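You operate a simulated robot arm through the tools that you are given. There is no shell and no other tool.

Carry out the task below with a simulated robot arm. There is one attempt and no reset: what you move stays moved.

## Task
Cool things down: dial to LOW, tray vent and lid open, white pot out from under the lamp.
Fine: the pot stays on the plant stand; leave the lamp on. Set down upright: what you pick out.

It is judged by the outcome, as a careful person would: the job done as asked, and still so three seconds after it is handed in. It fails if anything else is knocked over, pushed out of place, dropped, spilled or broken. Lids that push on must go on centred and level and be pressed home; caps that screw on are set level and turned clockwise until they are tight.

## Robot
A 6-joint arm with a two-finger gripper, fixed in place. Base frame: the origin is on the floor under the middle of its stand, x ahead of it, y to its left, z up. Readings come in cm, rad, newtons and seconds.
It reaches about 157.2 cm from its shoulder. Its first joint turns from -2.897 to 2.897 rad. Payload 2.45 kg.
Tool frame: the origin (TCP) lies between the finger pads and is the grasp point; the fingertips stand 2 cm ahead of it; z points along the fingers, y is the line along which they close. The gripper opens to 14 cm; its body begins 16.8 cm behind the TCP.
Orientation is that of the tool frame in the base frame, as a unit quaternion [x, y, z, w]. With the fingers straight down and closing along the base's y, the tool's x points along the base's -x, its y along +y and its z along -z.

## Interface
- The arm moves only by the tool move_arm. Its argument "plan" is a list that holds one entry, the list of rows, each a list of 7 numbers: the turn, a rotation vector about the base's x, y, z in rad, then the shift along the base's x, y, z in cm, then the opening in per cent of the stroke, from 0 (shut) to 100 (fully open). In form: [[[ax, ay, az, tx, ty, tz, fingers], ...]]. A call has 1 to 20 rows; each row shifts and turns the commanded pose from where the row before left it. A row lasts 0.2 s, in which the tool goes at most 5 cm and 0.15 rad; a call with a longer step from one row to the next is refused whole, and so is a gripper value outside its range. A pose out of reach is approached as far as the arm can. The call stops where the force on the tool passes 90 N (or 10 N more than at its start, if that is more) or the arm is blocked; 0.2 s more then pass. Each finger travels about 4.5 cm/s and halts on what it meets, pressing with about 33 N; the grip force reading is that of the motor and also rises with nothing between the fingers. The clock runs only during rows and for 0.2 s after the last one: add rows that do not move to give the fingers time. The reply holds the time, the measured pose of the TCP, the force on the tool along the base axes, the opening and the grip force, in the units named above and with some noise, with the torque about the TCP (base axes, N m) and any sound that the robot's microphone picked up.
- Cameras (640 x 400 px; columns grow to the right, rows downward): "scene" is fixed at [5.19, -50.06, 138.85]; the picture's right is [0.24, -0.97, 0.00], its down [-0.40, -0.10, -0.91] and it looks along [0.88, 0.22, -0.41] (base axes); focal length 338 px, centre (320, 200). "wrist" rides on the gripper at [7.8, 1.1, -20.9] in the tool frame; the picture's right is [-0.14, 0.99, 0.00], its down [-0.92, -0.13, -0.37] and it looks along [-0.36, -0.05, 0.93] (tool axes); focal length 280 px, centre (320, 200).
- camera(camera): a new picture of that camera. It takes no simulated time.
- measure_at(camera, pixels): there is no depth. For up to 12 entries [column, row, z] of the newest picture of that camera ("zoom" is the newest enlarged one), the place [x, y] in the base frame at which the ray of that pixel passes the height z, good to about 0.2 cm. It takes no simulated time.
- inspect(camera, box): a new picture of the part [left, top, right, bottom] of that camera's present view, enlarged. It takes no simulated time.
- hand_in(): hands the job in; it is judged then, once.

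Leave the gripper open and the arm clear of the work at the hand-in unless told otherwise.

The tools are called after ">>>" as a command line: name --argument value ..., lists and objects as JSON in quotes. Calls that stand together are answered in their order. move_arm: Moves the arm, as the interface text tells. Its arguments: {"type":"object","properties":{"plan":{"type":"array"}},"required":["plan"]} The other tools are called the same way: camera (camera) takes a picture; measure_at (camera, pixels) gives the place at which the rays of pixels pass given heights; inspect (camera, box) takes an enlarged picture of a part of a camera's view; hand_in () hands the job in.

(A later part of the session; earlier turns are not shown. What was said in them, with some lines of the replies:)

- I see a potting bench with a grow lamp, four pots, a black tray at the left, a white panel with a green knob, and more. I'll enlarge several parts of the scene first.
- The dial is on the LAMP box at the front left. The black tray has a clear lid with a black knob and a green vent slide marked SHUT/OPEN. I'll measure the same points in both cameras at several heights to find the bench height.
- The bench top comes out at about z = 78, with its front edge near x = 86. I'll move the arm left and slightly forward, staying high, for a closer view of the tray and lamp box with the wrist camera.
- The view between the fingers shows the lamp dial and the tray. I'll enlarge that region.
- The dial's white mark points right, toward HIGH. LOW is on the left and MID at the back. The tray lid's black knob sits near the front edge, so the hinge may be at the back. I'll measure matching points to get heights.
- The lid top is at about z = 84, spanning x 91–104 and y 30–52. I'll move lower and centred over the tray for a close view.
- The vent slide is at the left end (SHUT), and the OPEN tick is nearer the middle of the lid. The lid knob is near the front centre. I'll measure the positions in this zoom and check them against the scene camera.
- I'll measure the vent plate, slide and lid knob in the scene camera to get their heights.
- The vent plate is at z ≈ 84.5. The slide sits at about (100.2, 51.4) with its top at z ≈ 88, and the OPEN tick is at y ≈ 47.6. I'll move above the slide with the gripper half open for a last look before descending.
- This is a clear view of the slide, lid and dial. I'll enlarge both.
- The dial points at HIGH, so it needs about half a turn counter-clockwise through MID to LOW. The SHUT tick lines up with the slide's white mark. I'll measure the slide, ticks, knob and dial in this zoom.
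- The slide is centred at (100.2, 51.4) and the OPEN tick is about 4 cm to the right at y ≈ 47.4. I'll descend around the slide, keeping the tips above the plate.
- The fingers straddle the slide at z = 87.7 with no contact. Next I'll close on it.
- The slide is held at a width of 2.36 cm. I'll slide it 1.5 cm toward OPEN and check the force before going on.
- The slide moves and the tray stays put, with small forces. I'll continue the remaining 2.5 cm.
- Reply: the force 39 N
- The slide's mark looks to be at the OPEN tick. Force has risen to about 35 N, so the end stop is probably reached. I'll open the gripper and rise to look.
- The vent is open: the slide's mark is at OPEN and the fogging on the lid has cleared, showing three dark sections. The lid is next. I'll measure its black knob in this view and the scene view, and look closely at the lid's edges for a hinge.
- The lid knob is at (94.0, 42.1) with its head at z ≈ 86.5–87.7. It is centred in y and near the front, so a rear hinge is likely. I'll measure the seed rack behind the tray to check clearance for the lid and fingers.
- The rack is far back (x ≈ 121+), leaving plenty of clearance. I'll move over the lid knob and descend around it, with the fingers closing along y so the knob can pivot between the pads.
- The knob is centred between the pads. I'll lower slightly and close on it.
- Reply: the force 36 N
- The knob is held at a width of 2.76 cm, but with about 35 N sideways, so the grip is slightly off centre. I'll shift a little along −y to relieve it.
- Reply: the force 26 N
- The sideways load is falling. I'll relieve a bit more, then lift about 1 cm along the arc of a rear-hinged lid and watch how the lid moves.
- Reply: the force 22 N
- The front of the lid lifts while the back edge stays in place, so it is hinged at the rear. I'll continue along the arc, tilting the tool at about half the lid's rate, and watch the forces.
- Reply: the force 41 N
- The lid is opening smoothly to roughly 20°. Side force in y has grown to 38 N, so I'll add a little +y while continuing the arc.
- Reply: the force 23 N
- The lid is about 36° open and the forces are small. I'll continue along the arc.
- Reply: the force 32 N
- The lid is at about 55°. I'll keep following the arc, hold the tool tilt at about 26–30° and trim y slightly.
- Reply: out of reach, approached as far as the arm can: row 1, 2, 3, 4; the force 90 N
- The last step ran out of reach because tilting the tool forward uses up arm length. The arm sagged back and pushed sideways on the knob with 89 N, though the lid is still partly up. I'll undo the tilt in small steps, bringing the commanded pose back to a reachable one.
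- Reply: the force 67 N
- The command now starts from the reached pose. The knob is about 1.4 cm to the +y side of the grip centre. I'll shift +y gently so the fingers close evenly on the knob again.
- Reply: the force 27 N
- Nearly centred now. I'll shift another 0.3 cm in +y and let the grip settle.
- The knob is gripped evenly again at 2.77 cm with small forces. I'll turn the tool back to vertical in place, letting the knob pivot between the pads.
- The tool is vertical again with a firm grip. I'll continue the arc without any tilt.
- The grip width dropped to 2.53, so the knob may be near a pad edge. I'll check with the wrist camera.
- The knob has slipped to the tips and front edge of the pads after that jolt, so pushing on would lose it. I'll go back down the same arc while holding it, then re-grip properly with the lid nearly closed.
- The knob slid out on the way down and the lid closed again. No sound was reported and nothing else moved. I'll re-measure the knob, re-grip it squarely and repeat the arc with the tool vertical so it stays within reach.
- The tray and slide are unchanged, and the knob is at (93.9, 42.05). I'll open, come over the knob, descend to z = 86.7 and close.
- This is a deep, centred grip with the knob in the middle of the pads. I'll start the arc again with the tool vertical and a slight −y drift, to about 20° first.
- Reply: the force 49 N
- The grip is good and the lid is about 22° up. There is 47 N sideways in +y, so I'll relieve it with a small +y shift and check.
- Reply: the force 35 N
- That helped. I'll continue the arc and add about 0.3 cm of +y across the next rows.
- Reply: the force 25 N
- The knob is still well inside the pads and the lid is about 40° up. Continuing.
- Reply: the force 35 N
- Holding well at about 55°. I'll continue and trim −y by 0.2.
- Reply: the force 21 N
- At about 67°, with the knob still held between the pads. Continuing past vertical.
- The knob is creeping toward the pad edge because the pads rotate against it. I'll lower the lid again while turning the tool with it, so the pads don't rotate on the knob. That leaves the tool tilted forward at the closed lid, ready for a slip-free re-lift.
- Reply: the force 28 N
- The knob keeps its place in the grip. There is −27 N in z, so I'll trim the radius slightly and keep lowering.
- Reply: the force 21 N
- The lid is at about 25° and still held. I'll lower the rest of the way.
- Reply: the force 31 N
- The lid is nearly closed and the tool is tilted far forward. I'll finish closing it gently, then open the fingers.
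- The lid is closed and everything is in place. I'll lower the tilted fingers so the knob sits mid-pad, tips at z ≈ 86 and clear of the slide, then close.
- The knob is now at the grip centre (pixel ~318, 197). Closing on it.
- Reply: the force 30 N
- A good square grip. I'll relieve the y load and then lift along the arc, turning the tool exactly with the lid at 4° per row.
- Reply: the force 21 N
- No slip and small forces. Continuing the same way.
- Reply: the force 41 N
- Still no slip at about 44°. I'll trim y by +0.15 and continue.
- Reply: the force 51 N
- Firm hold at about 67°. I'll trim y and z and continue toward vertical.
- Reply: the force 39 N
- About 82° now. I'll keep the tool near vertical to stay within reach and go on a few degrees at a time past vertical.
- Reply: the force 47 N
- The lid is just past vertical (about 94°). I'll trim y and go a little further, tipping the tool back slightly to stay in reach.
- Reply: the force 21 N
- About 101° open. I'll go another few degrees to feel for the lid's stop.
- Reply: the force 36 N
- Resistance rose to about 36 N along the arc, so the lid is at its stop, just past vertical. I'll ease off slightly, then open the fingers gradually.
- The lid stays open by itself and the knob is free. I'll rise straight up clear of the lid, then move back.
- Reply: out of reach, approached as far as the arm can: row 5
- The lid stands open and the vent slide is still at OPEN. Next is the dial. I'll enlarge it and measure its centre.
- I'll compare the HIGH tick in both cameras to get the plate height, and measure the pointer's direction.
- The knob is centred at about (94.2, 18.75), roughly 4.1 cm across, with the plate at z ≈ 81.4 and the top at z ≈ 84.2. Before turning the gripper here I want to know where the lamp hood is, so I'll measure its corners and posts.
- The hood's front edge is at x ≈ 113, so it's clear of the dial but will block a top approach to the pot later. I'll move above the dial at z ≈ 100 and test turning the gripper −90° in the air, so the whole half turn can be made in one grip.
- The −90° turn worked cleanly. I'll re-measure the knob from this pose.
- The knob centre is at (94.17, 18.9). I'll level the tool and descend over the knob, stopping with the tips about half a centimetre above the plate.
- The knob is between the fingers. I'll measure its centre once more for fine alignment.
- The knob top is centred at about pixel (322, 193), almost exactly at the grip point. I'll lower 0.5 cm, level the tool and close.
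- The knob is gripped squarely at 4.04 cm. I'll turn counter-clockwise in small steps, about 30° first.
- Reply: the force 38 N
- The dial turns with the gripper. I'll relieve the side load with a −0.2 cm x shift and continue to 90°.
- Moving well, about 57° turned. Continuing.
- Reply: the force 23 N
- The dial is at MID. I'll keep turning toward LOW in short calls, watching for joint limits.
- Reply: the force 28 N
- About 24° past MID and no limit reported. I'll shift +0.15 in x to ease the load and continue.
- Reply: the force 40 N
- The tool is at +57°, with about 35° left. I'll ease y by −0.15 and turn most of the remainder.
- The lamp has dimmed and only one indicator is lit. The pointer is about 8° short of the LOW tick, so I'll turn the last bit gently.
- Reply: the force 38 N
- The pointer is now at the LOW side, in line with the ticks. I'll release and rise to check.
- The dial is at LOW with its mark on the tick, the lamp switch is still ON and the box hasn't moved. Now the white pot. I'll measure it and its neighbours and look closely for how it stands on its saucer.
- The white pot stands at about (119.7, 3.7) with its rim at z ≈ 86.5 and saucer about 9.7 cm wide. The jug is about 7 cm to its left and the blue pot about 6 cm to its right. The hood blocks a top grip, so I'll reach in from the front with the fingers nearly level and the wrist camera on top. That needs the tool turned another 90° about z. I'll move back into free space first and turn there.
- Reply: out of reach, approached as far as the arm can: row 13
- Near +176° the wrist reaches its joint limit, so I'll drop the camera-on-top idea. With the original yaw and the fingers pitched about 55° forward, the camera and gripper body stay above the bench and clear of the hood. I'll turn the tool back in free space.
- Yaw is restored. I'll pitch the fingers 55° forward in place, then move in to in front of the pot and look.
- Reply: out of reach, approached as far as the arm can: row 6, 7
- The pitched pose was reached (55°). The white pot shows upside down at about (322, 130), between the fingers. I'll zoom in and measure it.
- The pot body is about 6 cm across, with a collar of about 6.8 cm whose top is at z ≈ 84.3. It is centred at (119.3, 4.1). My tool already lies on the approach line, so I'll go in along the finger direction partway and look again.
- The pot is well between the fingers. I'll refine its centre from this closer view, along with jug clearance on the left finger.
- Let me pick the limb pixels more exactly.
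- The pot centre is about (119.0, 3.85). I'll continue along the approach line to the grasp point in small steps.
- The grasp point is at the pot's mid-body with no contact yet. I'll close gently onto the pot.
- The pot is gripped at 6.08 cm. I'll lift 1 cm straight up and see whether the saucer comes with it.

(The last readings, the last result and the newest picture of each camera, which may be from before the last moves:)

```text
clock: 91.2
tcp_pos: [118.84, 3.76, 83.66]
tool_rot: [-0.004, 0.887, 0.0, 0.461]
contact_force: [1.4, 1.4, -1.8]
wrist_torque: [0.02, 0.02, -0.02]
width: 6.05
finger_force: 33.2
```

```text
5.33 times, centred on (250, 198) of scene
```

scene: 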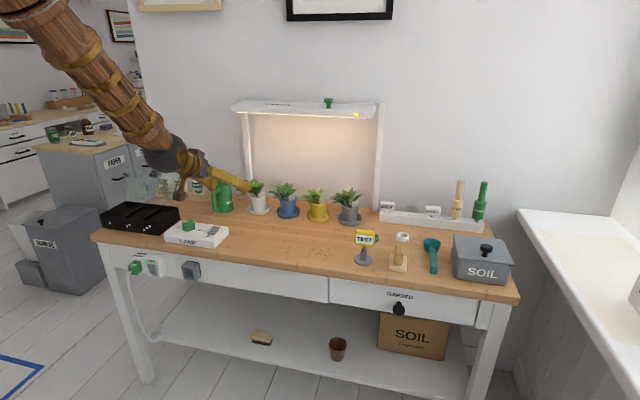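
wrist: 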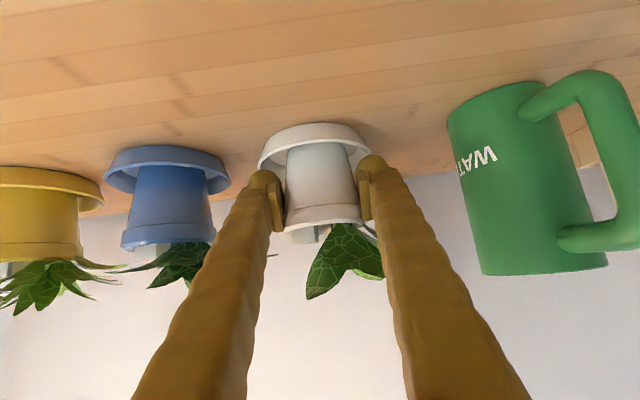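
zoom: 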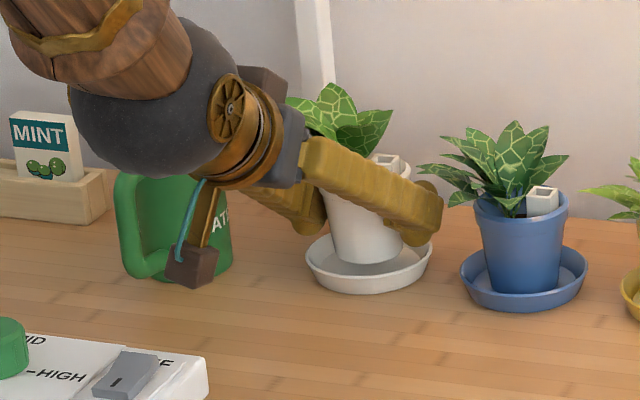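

The pot lifts cleanly out of its saucer, which stays in place. I'll raise it 3 cm more, draw it straight out from under the hood, then carry it diagonally to free bench space in front, around (98, −7). First I'll check that landing area: lamp-box right end, dirt specks and TEST stand.

>>> move_arm --plan '[[[0, 0, 0, 0, 0, 1, 36], [0, 0, 0, 0, 0, 1.2, 36], [0, 0, 0, 0, 0, 1.2, 36], [0, 0, 0, 0, 0, 0, 36]]]'

>>> camera --camera "scene"

>>> measure_at --camera "scene" --pixels '[[229, 229, 80.5], [224, 240, 80.5], [305, 250, 78.3], [332, 254, 78.3], [320, 245, 78.3], [363, 262, 78.3], [270, 245, 78.3]]'

```text
clock: 92.2
tcp_pos: [118.81, 3.63, 87.09]
tool_rot: [-0.004, 0.888, 0.001, 0.461]
contact_force: [0.6, -0.6, -2.7]
wrist_torque: [0.0, 0.02, 0.0]
width: 6.09
finger_force: 32.7
```

```text
taken
```

scene: 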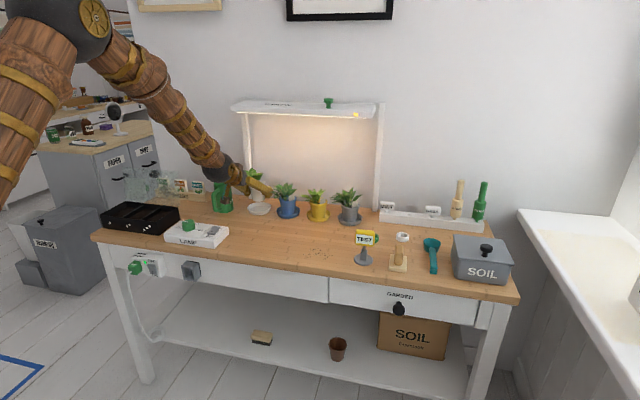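

```text
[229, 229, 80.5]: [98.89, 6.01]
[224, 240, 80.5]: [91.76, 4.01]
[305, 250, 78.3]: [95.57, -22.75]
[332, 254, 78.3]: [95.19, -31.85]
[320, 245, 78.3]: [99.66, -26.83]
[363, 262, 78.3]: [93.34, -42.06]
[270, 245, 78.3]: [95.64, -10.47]
```

The free area runs from y ≈ 4 to −22. I'll carry the pot out: straight back 8 cm, then diagonally to (98.5, −8), keeping it upright.

>>> move_arm --plan '[[[0, 0, 0, -1.5, 0, 0, 36], [0, 0, 0, -2.5, 0, 0, 36], [0, 0, 0, -2.5, 0, 0, 36], [0, 0, 0, -2, -1, 0, 36], [0, 0, 0, -2, -1.8, 0, 36], [0, 0, 0, -2, -2, 0, 36], [0, 0, 0, -2, -2, 0, 36], [0, 0, 0, -2, -2, 0, 36], [0, 0, 0, -2, -1.8, 0, 36], [0, 0, 0, -1.8, -1, 0, 36], [0, 0, 0, 0, 0, 0, 36]]]'

>>> camera --camera "scene"

>>> camera --camera "wrist"

```text
clock: 94.6
tcp_pos: [98.81, -8.01, 87.16]
tool_rot: [-0.004, 0.888, 0.0, 0.46]
contact_force: [-1.4, -0.4, -2.0]
wrist_torque: [-0.03, 0.01, -0.04]
width: 6.06
finger_force: 33.4
```

```text
taken
```

scene: 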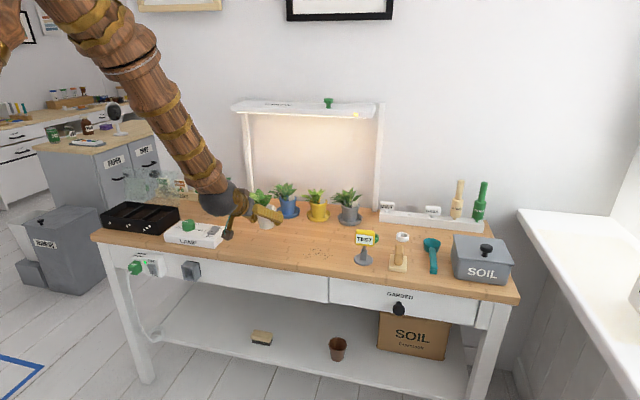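

```text
taken
```

wrist: 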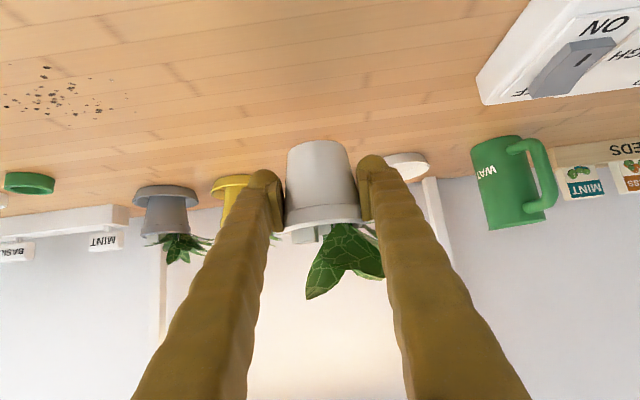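

The pot is held upright over clear bench. I'll lower it to just above the surface, then creep down until it touches.

>>> move_arm --plan '[[[0, 0, 0, 0, 0, -1.2, 36], [0, 0, 0, 0, 0, -1.2, 36], [0, 0, 0, 0, 0, -1, 36], [0, 0, 0, 0, 0, -0.6, 36], [0, 0, 0, 0, 0, -0.3, 36], [0, 0, 0, 0, 0, 0, 36]]]'

>>> inspect --camera "wrist" --box '[230, 90, 430, 230]'

>>> inspect --camera "scene" --box '[200, 170, 320, 255]'

```text
clock: 96.0
tcp_pos: [98.44, -8.0, 82.85]
tool_rot: [-0.004, 0.888, 0.001, 0.46]
contact_force: [-0.6, 0.2, -1.7]
wrist_torque: [0.01, 0.03, 0.01]
width: 6.04
finger_force: 33.2
```

```text
2.86 times, centred on (330, 160) of wrist
```

zoom: 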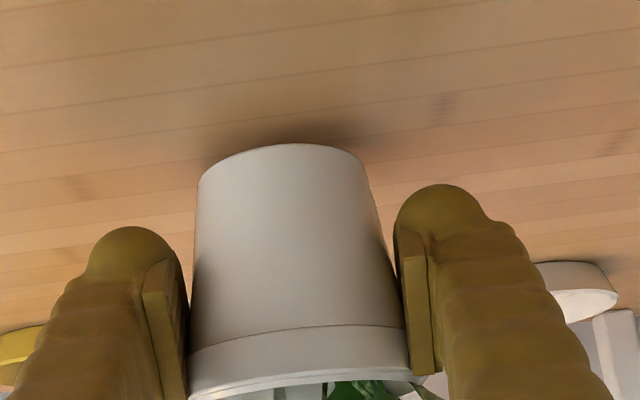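

```text
4.71 times, centred on (260, 212) of scene
```

zoom: 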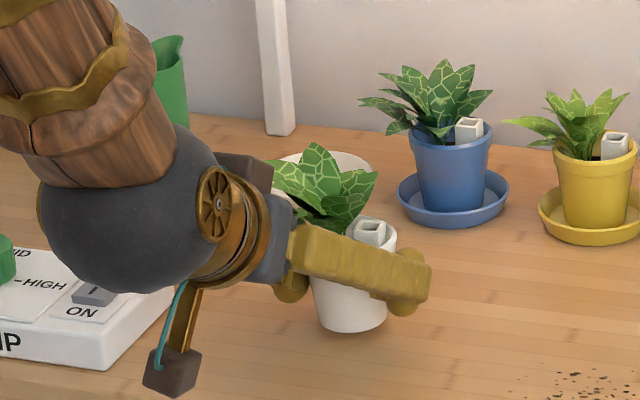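

Nearly down. Creeping in 0.15 cm steps.

>>> move_arm --plan '[[[0, 0, 0, 0, 0, -0.15, 36], [0, 0, 0, 0, 0, -0.15, 36], [0, 0, 0, 0, 0, -0.15, 36], [0, 0, 0, 0, 0, 0, 36]]]'

```text
clock: 97.0
tcp_pos: [98.45, -7.92, 82.49]
tool_rot: [-0.004, 0.887, 0.0, 0.461]
contact_force: [0.4, -0.1, -2.6]
wrist_torque: [0.02, 0.07, -0.04]
width: 6.06
finger_force: 32.8
```

>>> move_arm --plan '[[[0, 0, 0, 0, 0, -0.15, 36], [0, 0, 0, 0, 0, -0.15, 36], [0, 0, 0, 0, 0, 0, 36]]]'

```text
clock: 97.8
tcp_pos: [98.38, -8.1, 82.18]
tool_rot: [-0.003, 0.888, 0.0, 0.461]
contact_force: [0.1, 0.3, -1.7]
wrist_torque: [0.03, 0.06, 0.01]
width: 6.06
finger_force: 33.1
```

The force still reads only the pot's weight (about −2 N). I'll keep creeping down.

>>> move_arm --plan '[[[0, 0, 0, 0, 0, -0.12, 36], [0, 0, 0, 0, 0, -0.12, 36], [0, 0, 0, 0, 0, 0, 36]]]'

>>> inspect --camera "scene" --box '[230, 190, 310, 245]'

```text
clock: 98.6
tcp_pos: [98.62, -7.95, 82.04]
tool_rot: [-0.004, 0.887, 0.0, 0.461]
contact_force: [-2.8, 3.0, 13.1]
wrist_torque: [-0.06, -0.25, -0.03]
width: 6.07
finger_force: 32.7
```

```text
7.27 times, centred on (270, 218) of scene
```

zoom: 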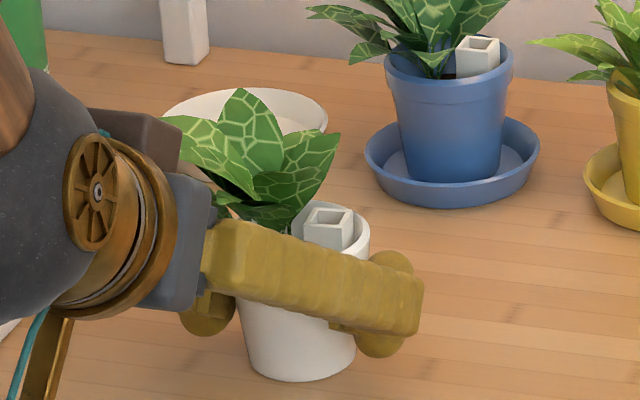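

Contact: the force rose to +13 N, so the pot is on the bench. I'll open the fingers slowly.

>>> move_arm --plan '[[[0, 0, 0, 0, 0, 0.05, 42], [0, 0, 0, 0, 0, 0, 45], [0, 0, 0, 0, 0, 0, 49], [0, 0, 0, 0, 0, 0, 54], [0, 0, 0, 0, 0, 0, 60], [0, 0, 0, 0, 0, 0, 63], [0, 0, 0, 0, 0, 0, 63]]]'

>>> camera --camera "wrist"

>>> inspect --camera "scene" --box '[230, 190, 310, 245]'

```text
clock: 100.2
tcp_pos: [98.53, -8.01, 81.89]
tool_rot: [-0.003, 0.888, 0.0, 0.461]
contact_force: [0.4, -0.8, 1.1]
wrist_torque: [0.02, -0.01, 0.0]
width: 8.82
finger_force: 0.1
```

```text
taken
```

wrist: 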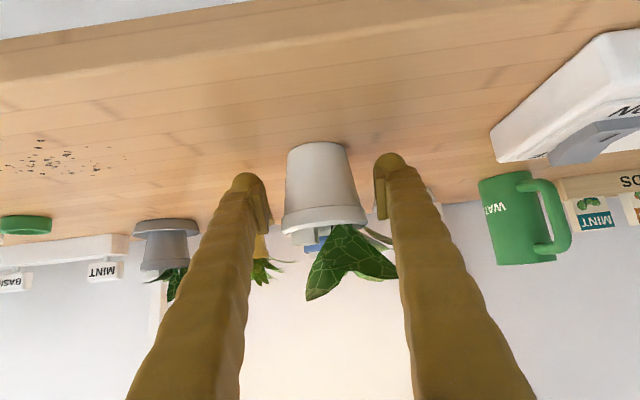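

```text
7.27 times, centred on (270, 218) of scene
```

zoom: 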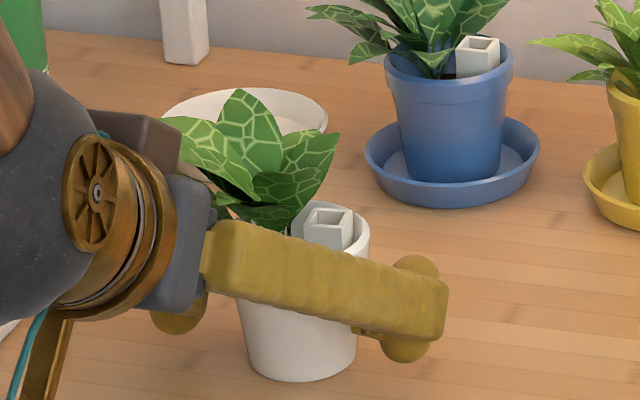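

The pot stands free and upright. I'll open a bit wider and withdraw straight back along the finger direction.

>>> move_arm --plan '[[[0, 0, 0, 0, 0, 0, 72], [0, 0, 0, 0, 0, 0, 72], [0, 0, 0, -0.82, 0, 0.57, 72], [0, 0, 0, -1.64, 0, 1.15, 72], [0, 0, 0, -2.46, 0, 1.72, 72], [0, 0, 0, -3.28, 0, 2.3, 72], [0, 0, 0, -3.28, 0, 2.3, 72], [0, 0, 0, -3.28, 0, 2.3, 72], [0, 0, 0, -3.28, 0, 2.3, 72], [0, 0, 0, -2.5, 0, 3, 72], [0, 0, 0, 0, 0, 0, 72]]]'

>>> camera --camera "scene"

>>> camera --camera "wrist"

```text
clock: 102.6
tcp_pos: [78.02, -7.92, 97.61]
tool_rot: [-0.005, 0.887, 0.001, 0.461]
contact_force: [-0.3, 0.6, -1.0]
wrist_torque: [-0.02, -0.01, -0.03]
width: 10.08
finger_force: 0.0
```

```text
taken
```

scene: 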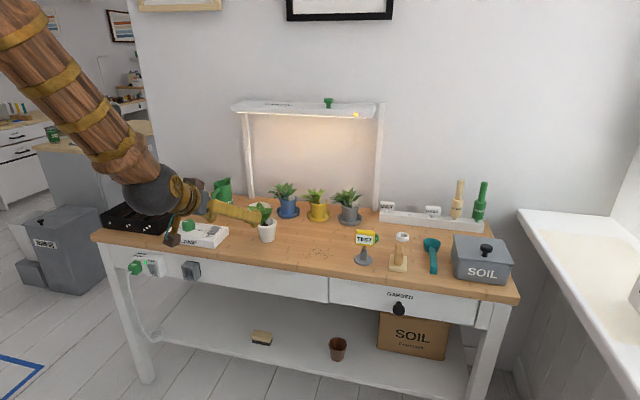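

```text
taken
```

wrist: 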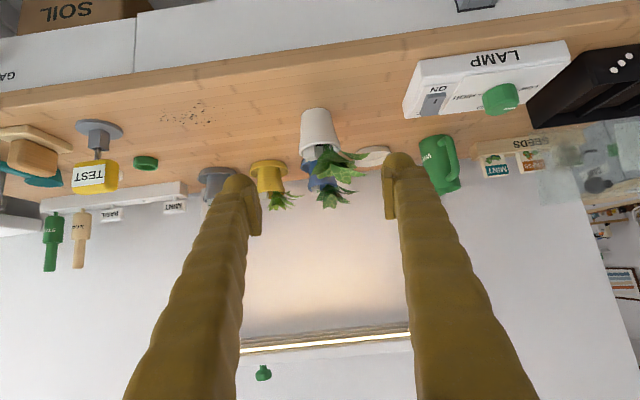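

The pot stands upright in front of the lamp. I'll withdraw the arm up and back, pitching the tool down again, then check everything from a clear view.

>>> move_arm --plan '[[[0, 0.137, 0, 0, 0, 2, 100], [0, 0.137, 0, 0, 0, 2, 100], [0, 0.137, 0, -1, 0, 2, 100], [0, 0.137, 0, -2, 0, 2, 100], [0, 0.137, 0, -2, 0, 2, 100], [0, 0.137, 0, -2, 0, 2, 100], [0, 0.137, 0, -2, 0, 2, 100], [0, 0, 0, -2, 0, 2, 100], [0, 0, 0, -2, 0, 1, 100], [0, 0, 0, 0, 0, 0, 100]]]'

>>> camera --camera "scene"

>>> camera --camera "wrist"

```text
clock: 104.8
tcp_pos: [66.14, -6.73, 109.86]
tool_rot: [-0.011, 0.99, 0.086, 0.115]
contact_force: [0.5, -0.4, -0.4]
wrist_torque: [-0.03, 0.0, 0.01]
width: 14.0
finger_force: 0.0
out of reach, approached as far as the arm can: row 2, 3, 4, 6, 7
```

```text
taken
```

scene: 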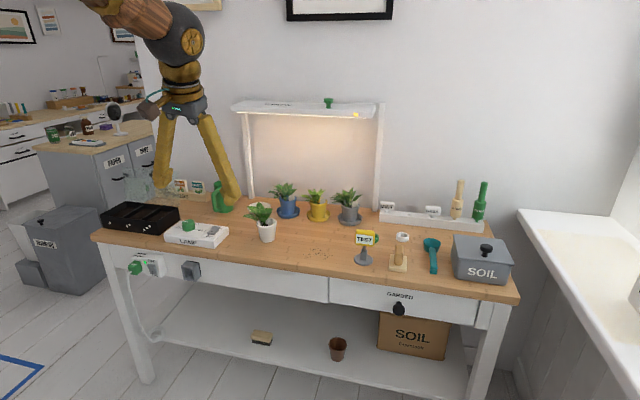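

```text
taken
```

wrist: 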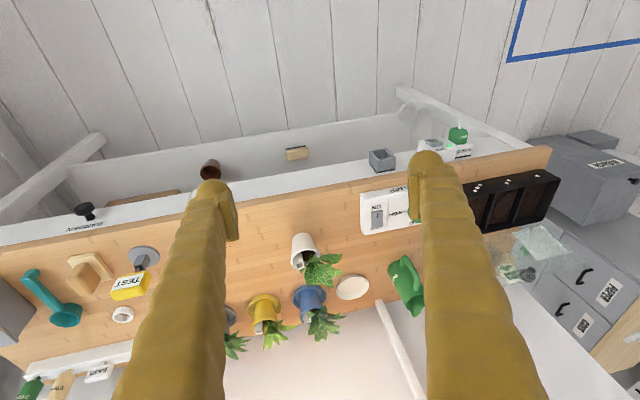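

The arm is clear and the pot stands upright at about (98, −8). I'll inspect each item for the final check.

>>> inspect --camera "scene" --box '[90, 160, 250, 260]'

>>> inspect --camera "scene" --box '[220, 90, 400, 260]'

>>> inspect --camera "wrist" --box '[430, 150, 610, 290]'

>>> inspect --camera "scene" --box '[340, 170, 530, 320]'

```text
4.00 times, centred on (170, 210) of scene
```

zoom: 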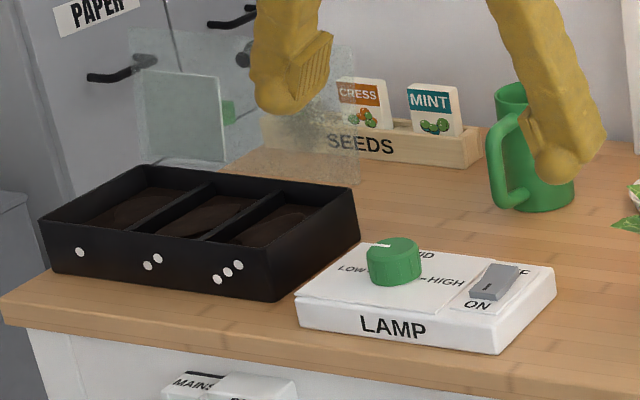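

```text
2.35 times, centred on (310, 175) of scene
```

zoom: 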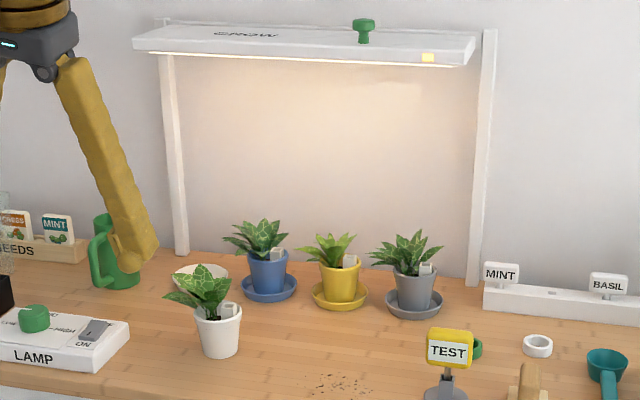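

```text
2.86 times, centred on (520, 220) of wrist
```

zoom: 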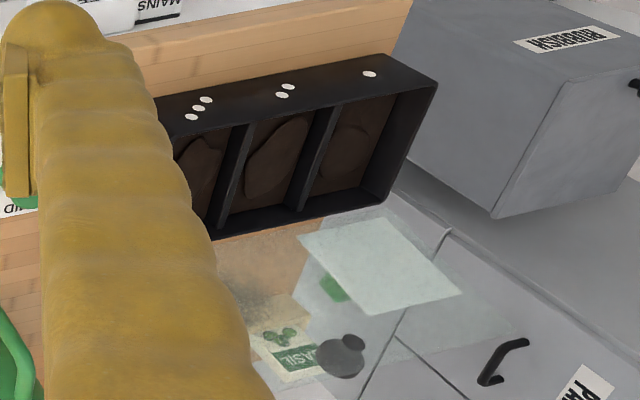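

```text
2.67 times, centred on (435, 245) of scene
```

zoom: 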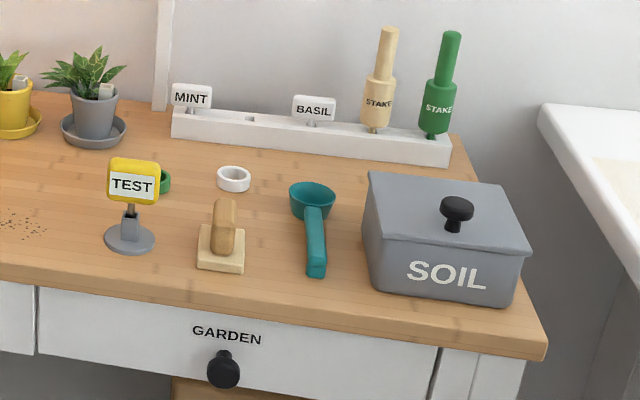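

Everything checks out:
- **Dial:** at LOW, with one lamp indicator lit.
- **Lamp:** switch still ON.
- **Tray:** lid standing open, vent slide still at OPEN.
- **White pot:** upright on the bench, in front of and clear of the lamp hood.
- **Everything else:** in its original place, with the gripper open and the arm clear of the bench.

I'm handing in now.

>>> hand_in

```text
The job is handed in.
```

The cool-down is done and handed in. I don't have the judging result yet. These are the positions at the final check:

- **Dial:** turned from HIGH to LOW. The lamp dimmed and one indicator is lit; its switch is still ON.
- **Tray vent:** the slide is at OPEN.
- **Tray lid:** open past vertical, resting against its stop, and staying open by itself. It took three tries: on the first, the knob slipped out of the grip and the lid dropped shut. No sound was picked up and nothing else had moved.
- **White pot:** standing upright on the bench, about 14 cm in front of the lamp hood. I took "plant stand" to mean the bench, so the pot is on the bare bench top. Its saucer is a separate piece and is still in its original place under the lamp.

I saw nothing else knocked over or moved. The gripper is open and the arm is clear of the bench.
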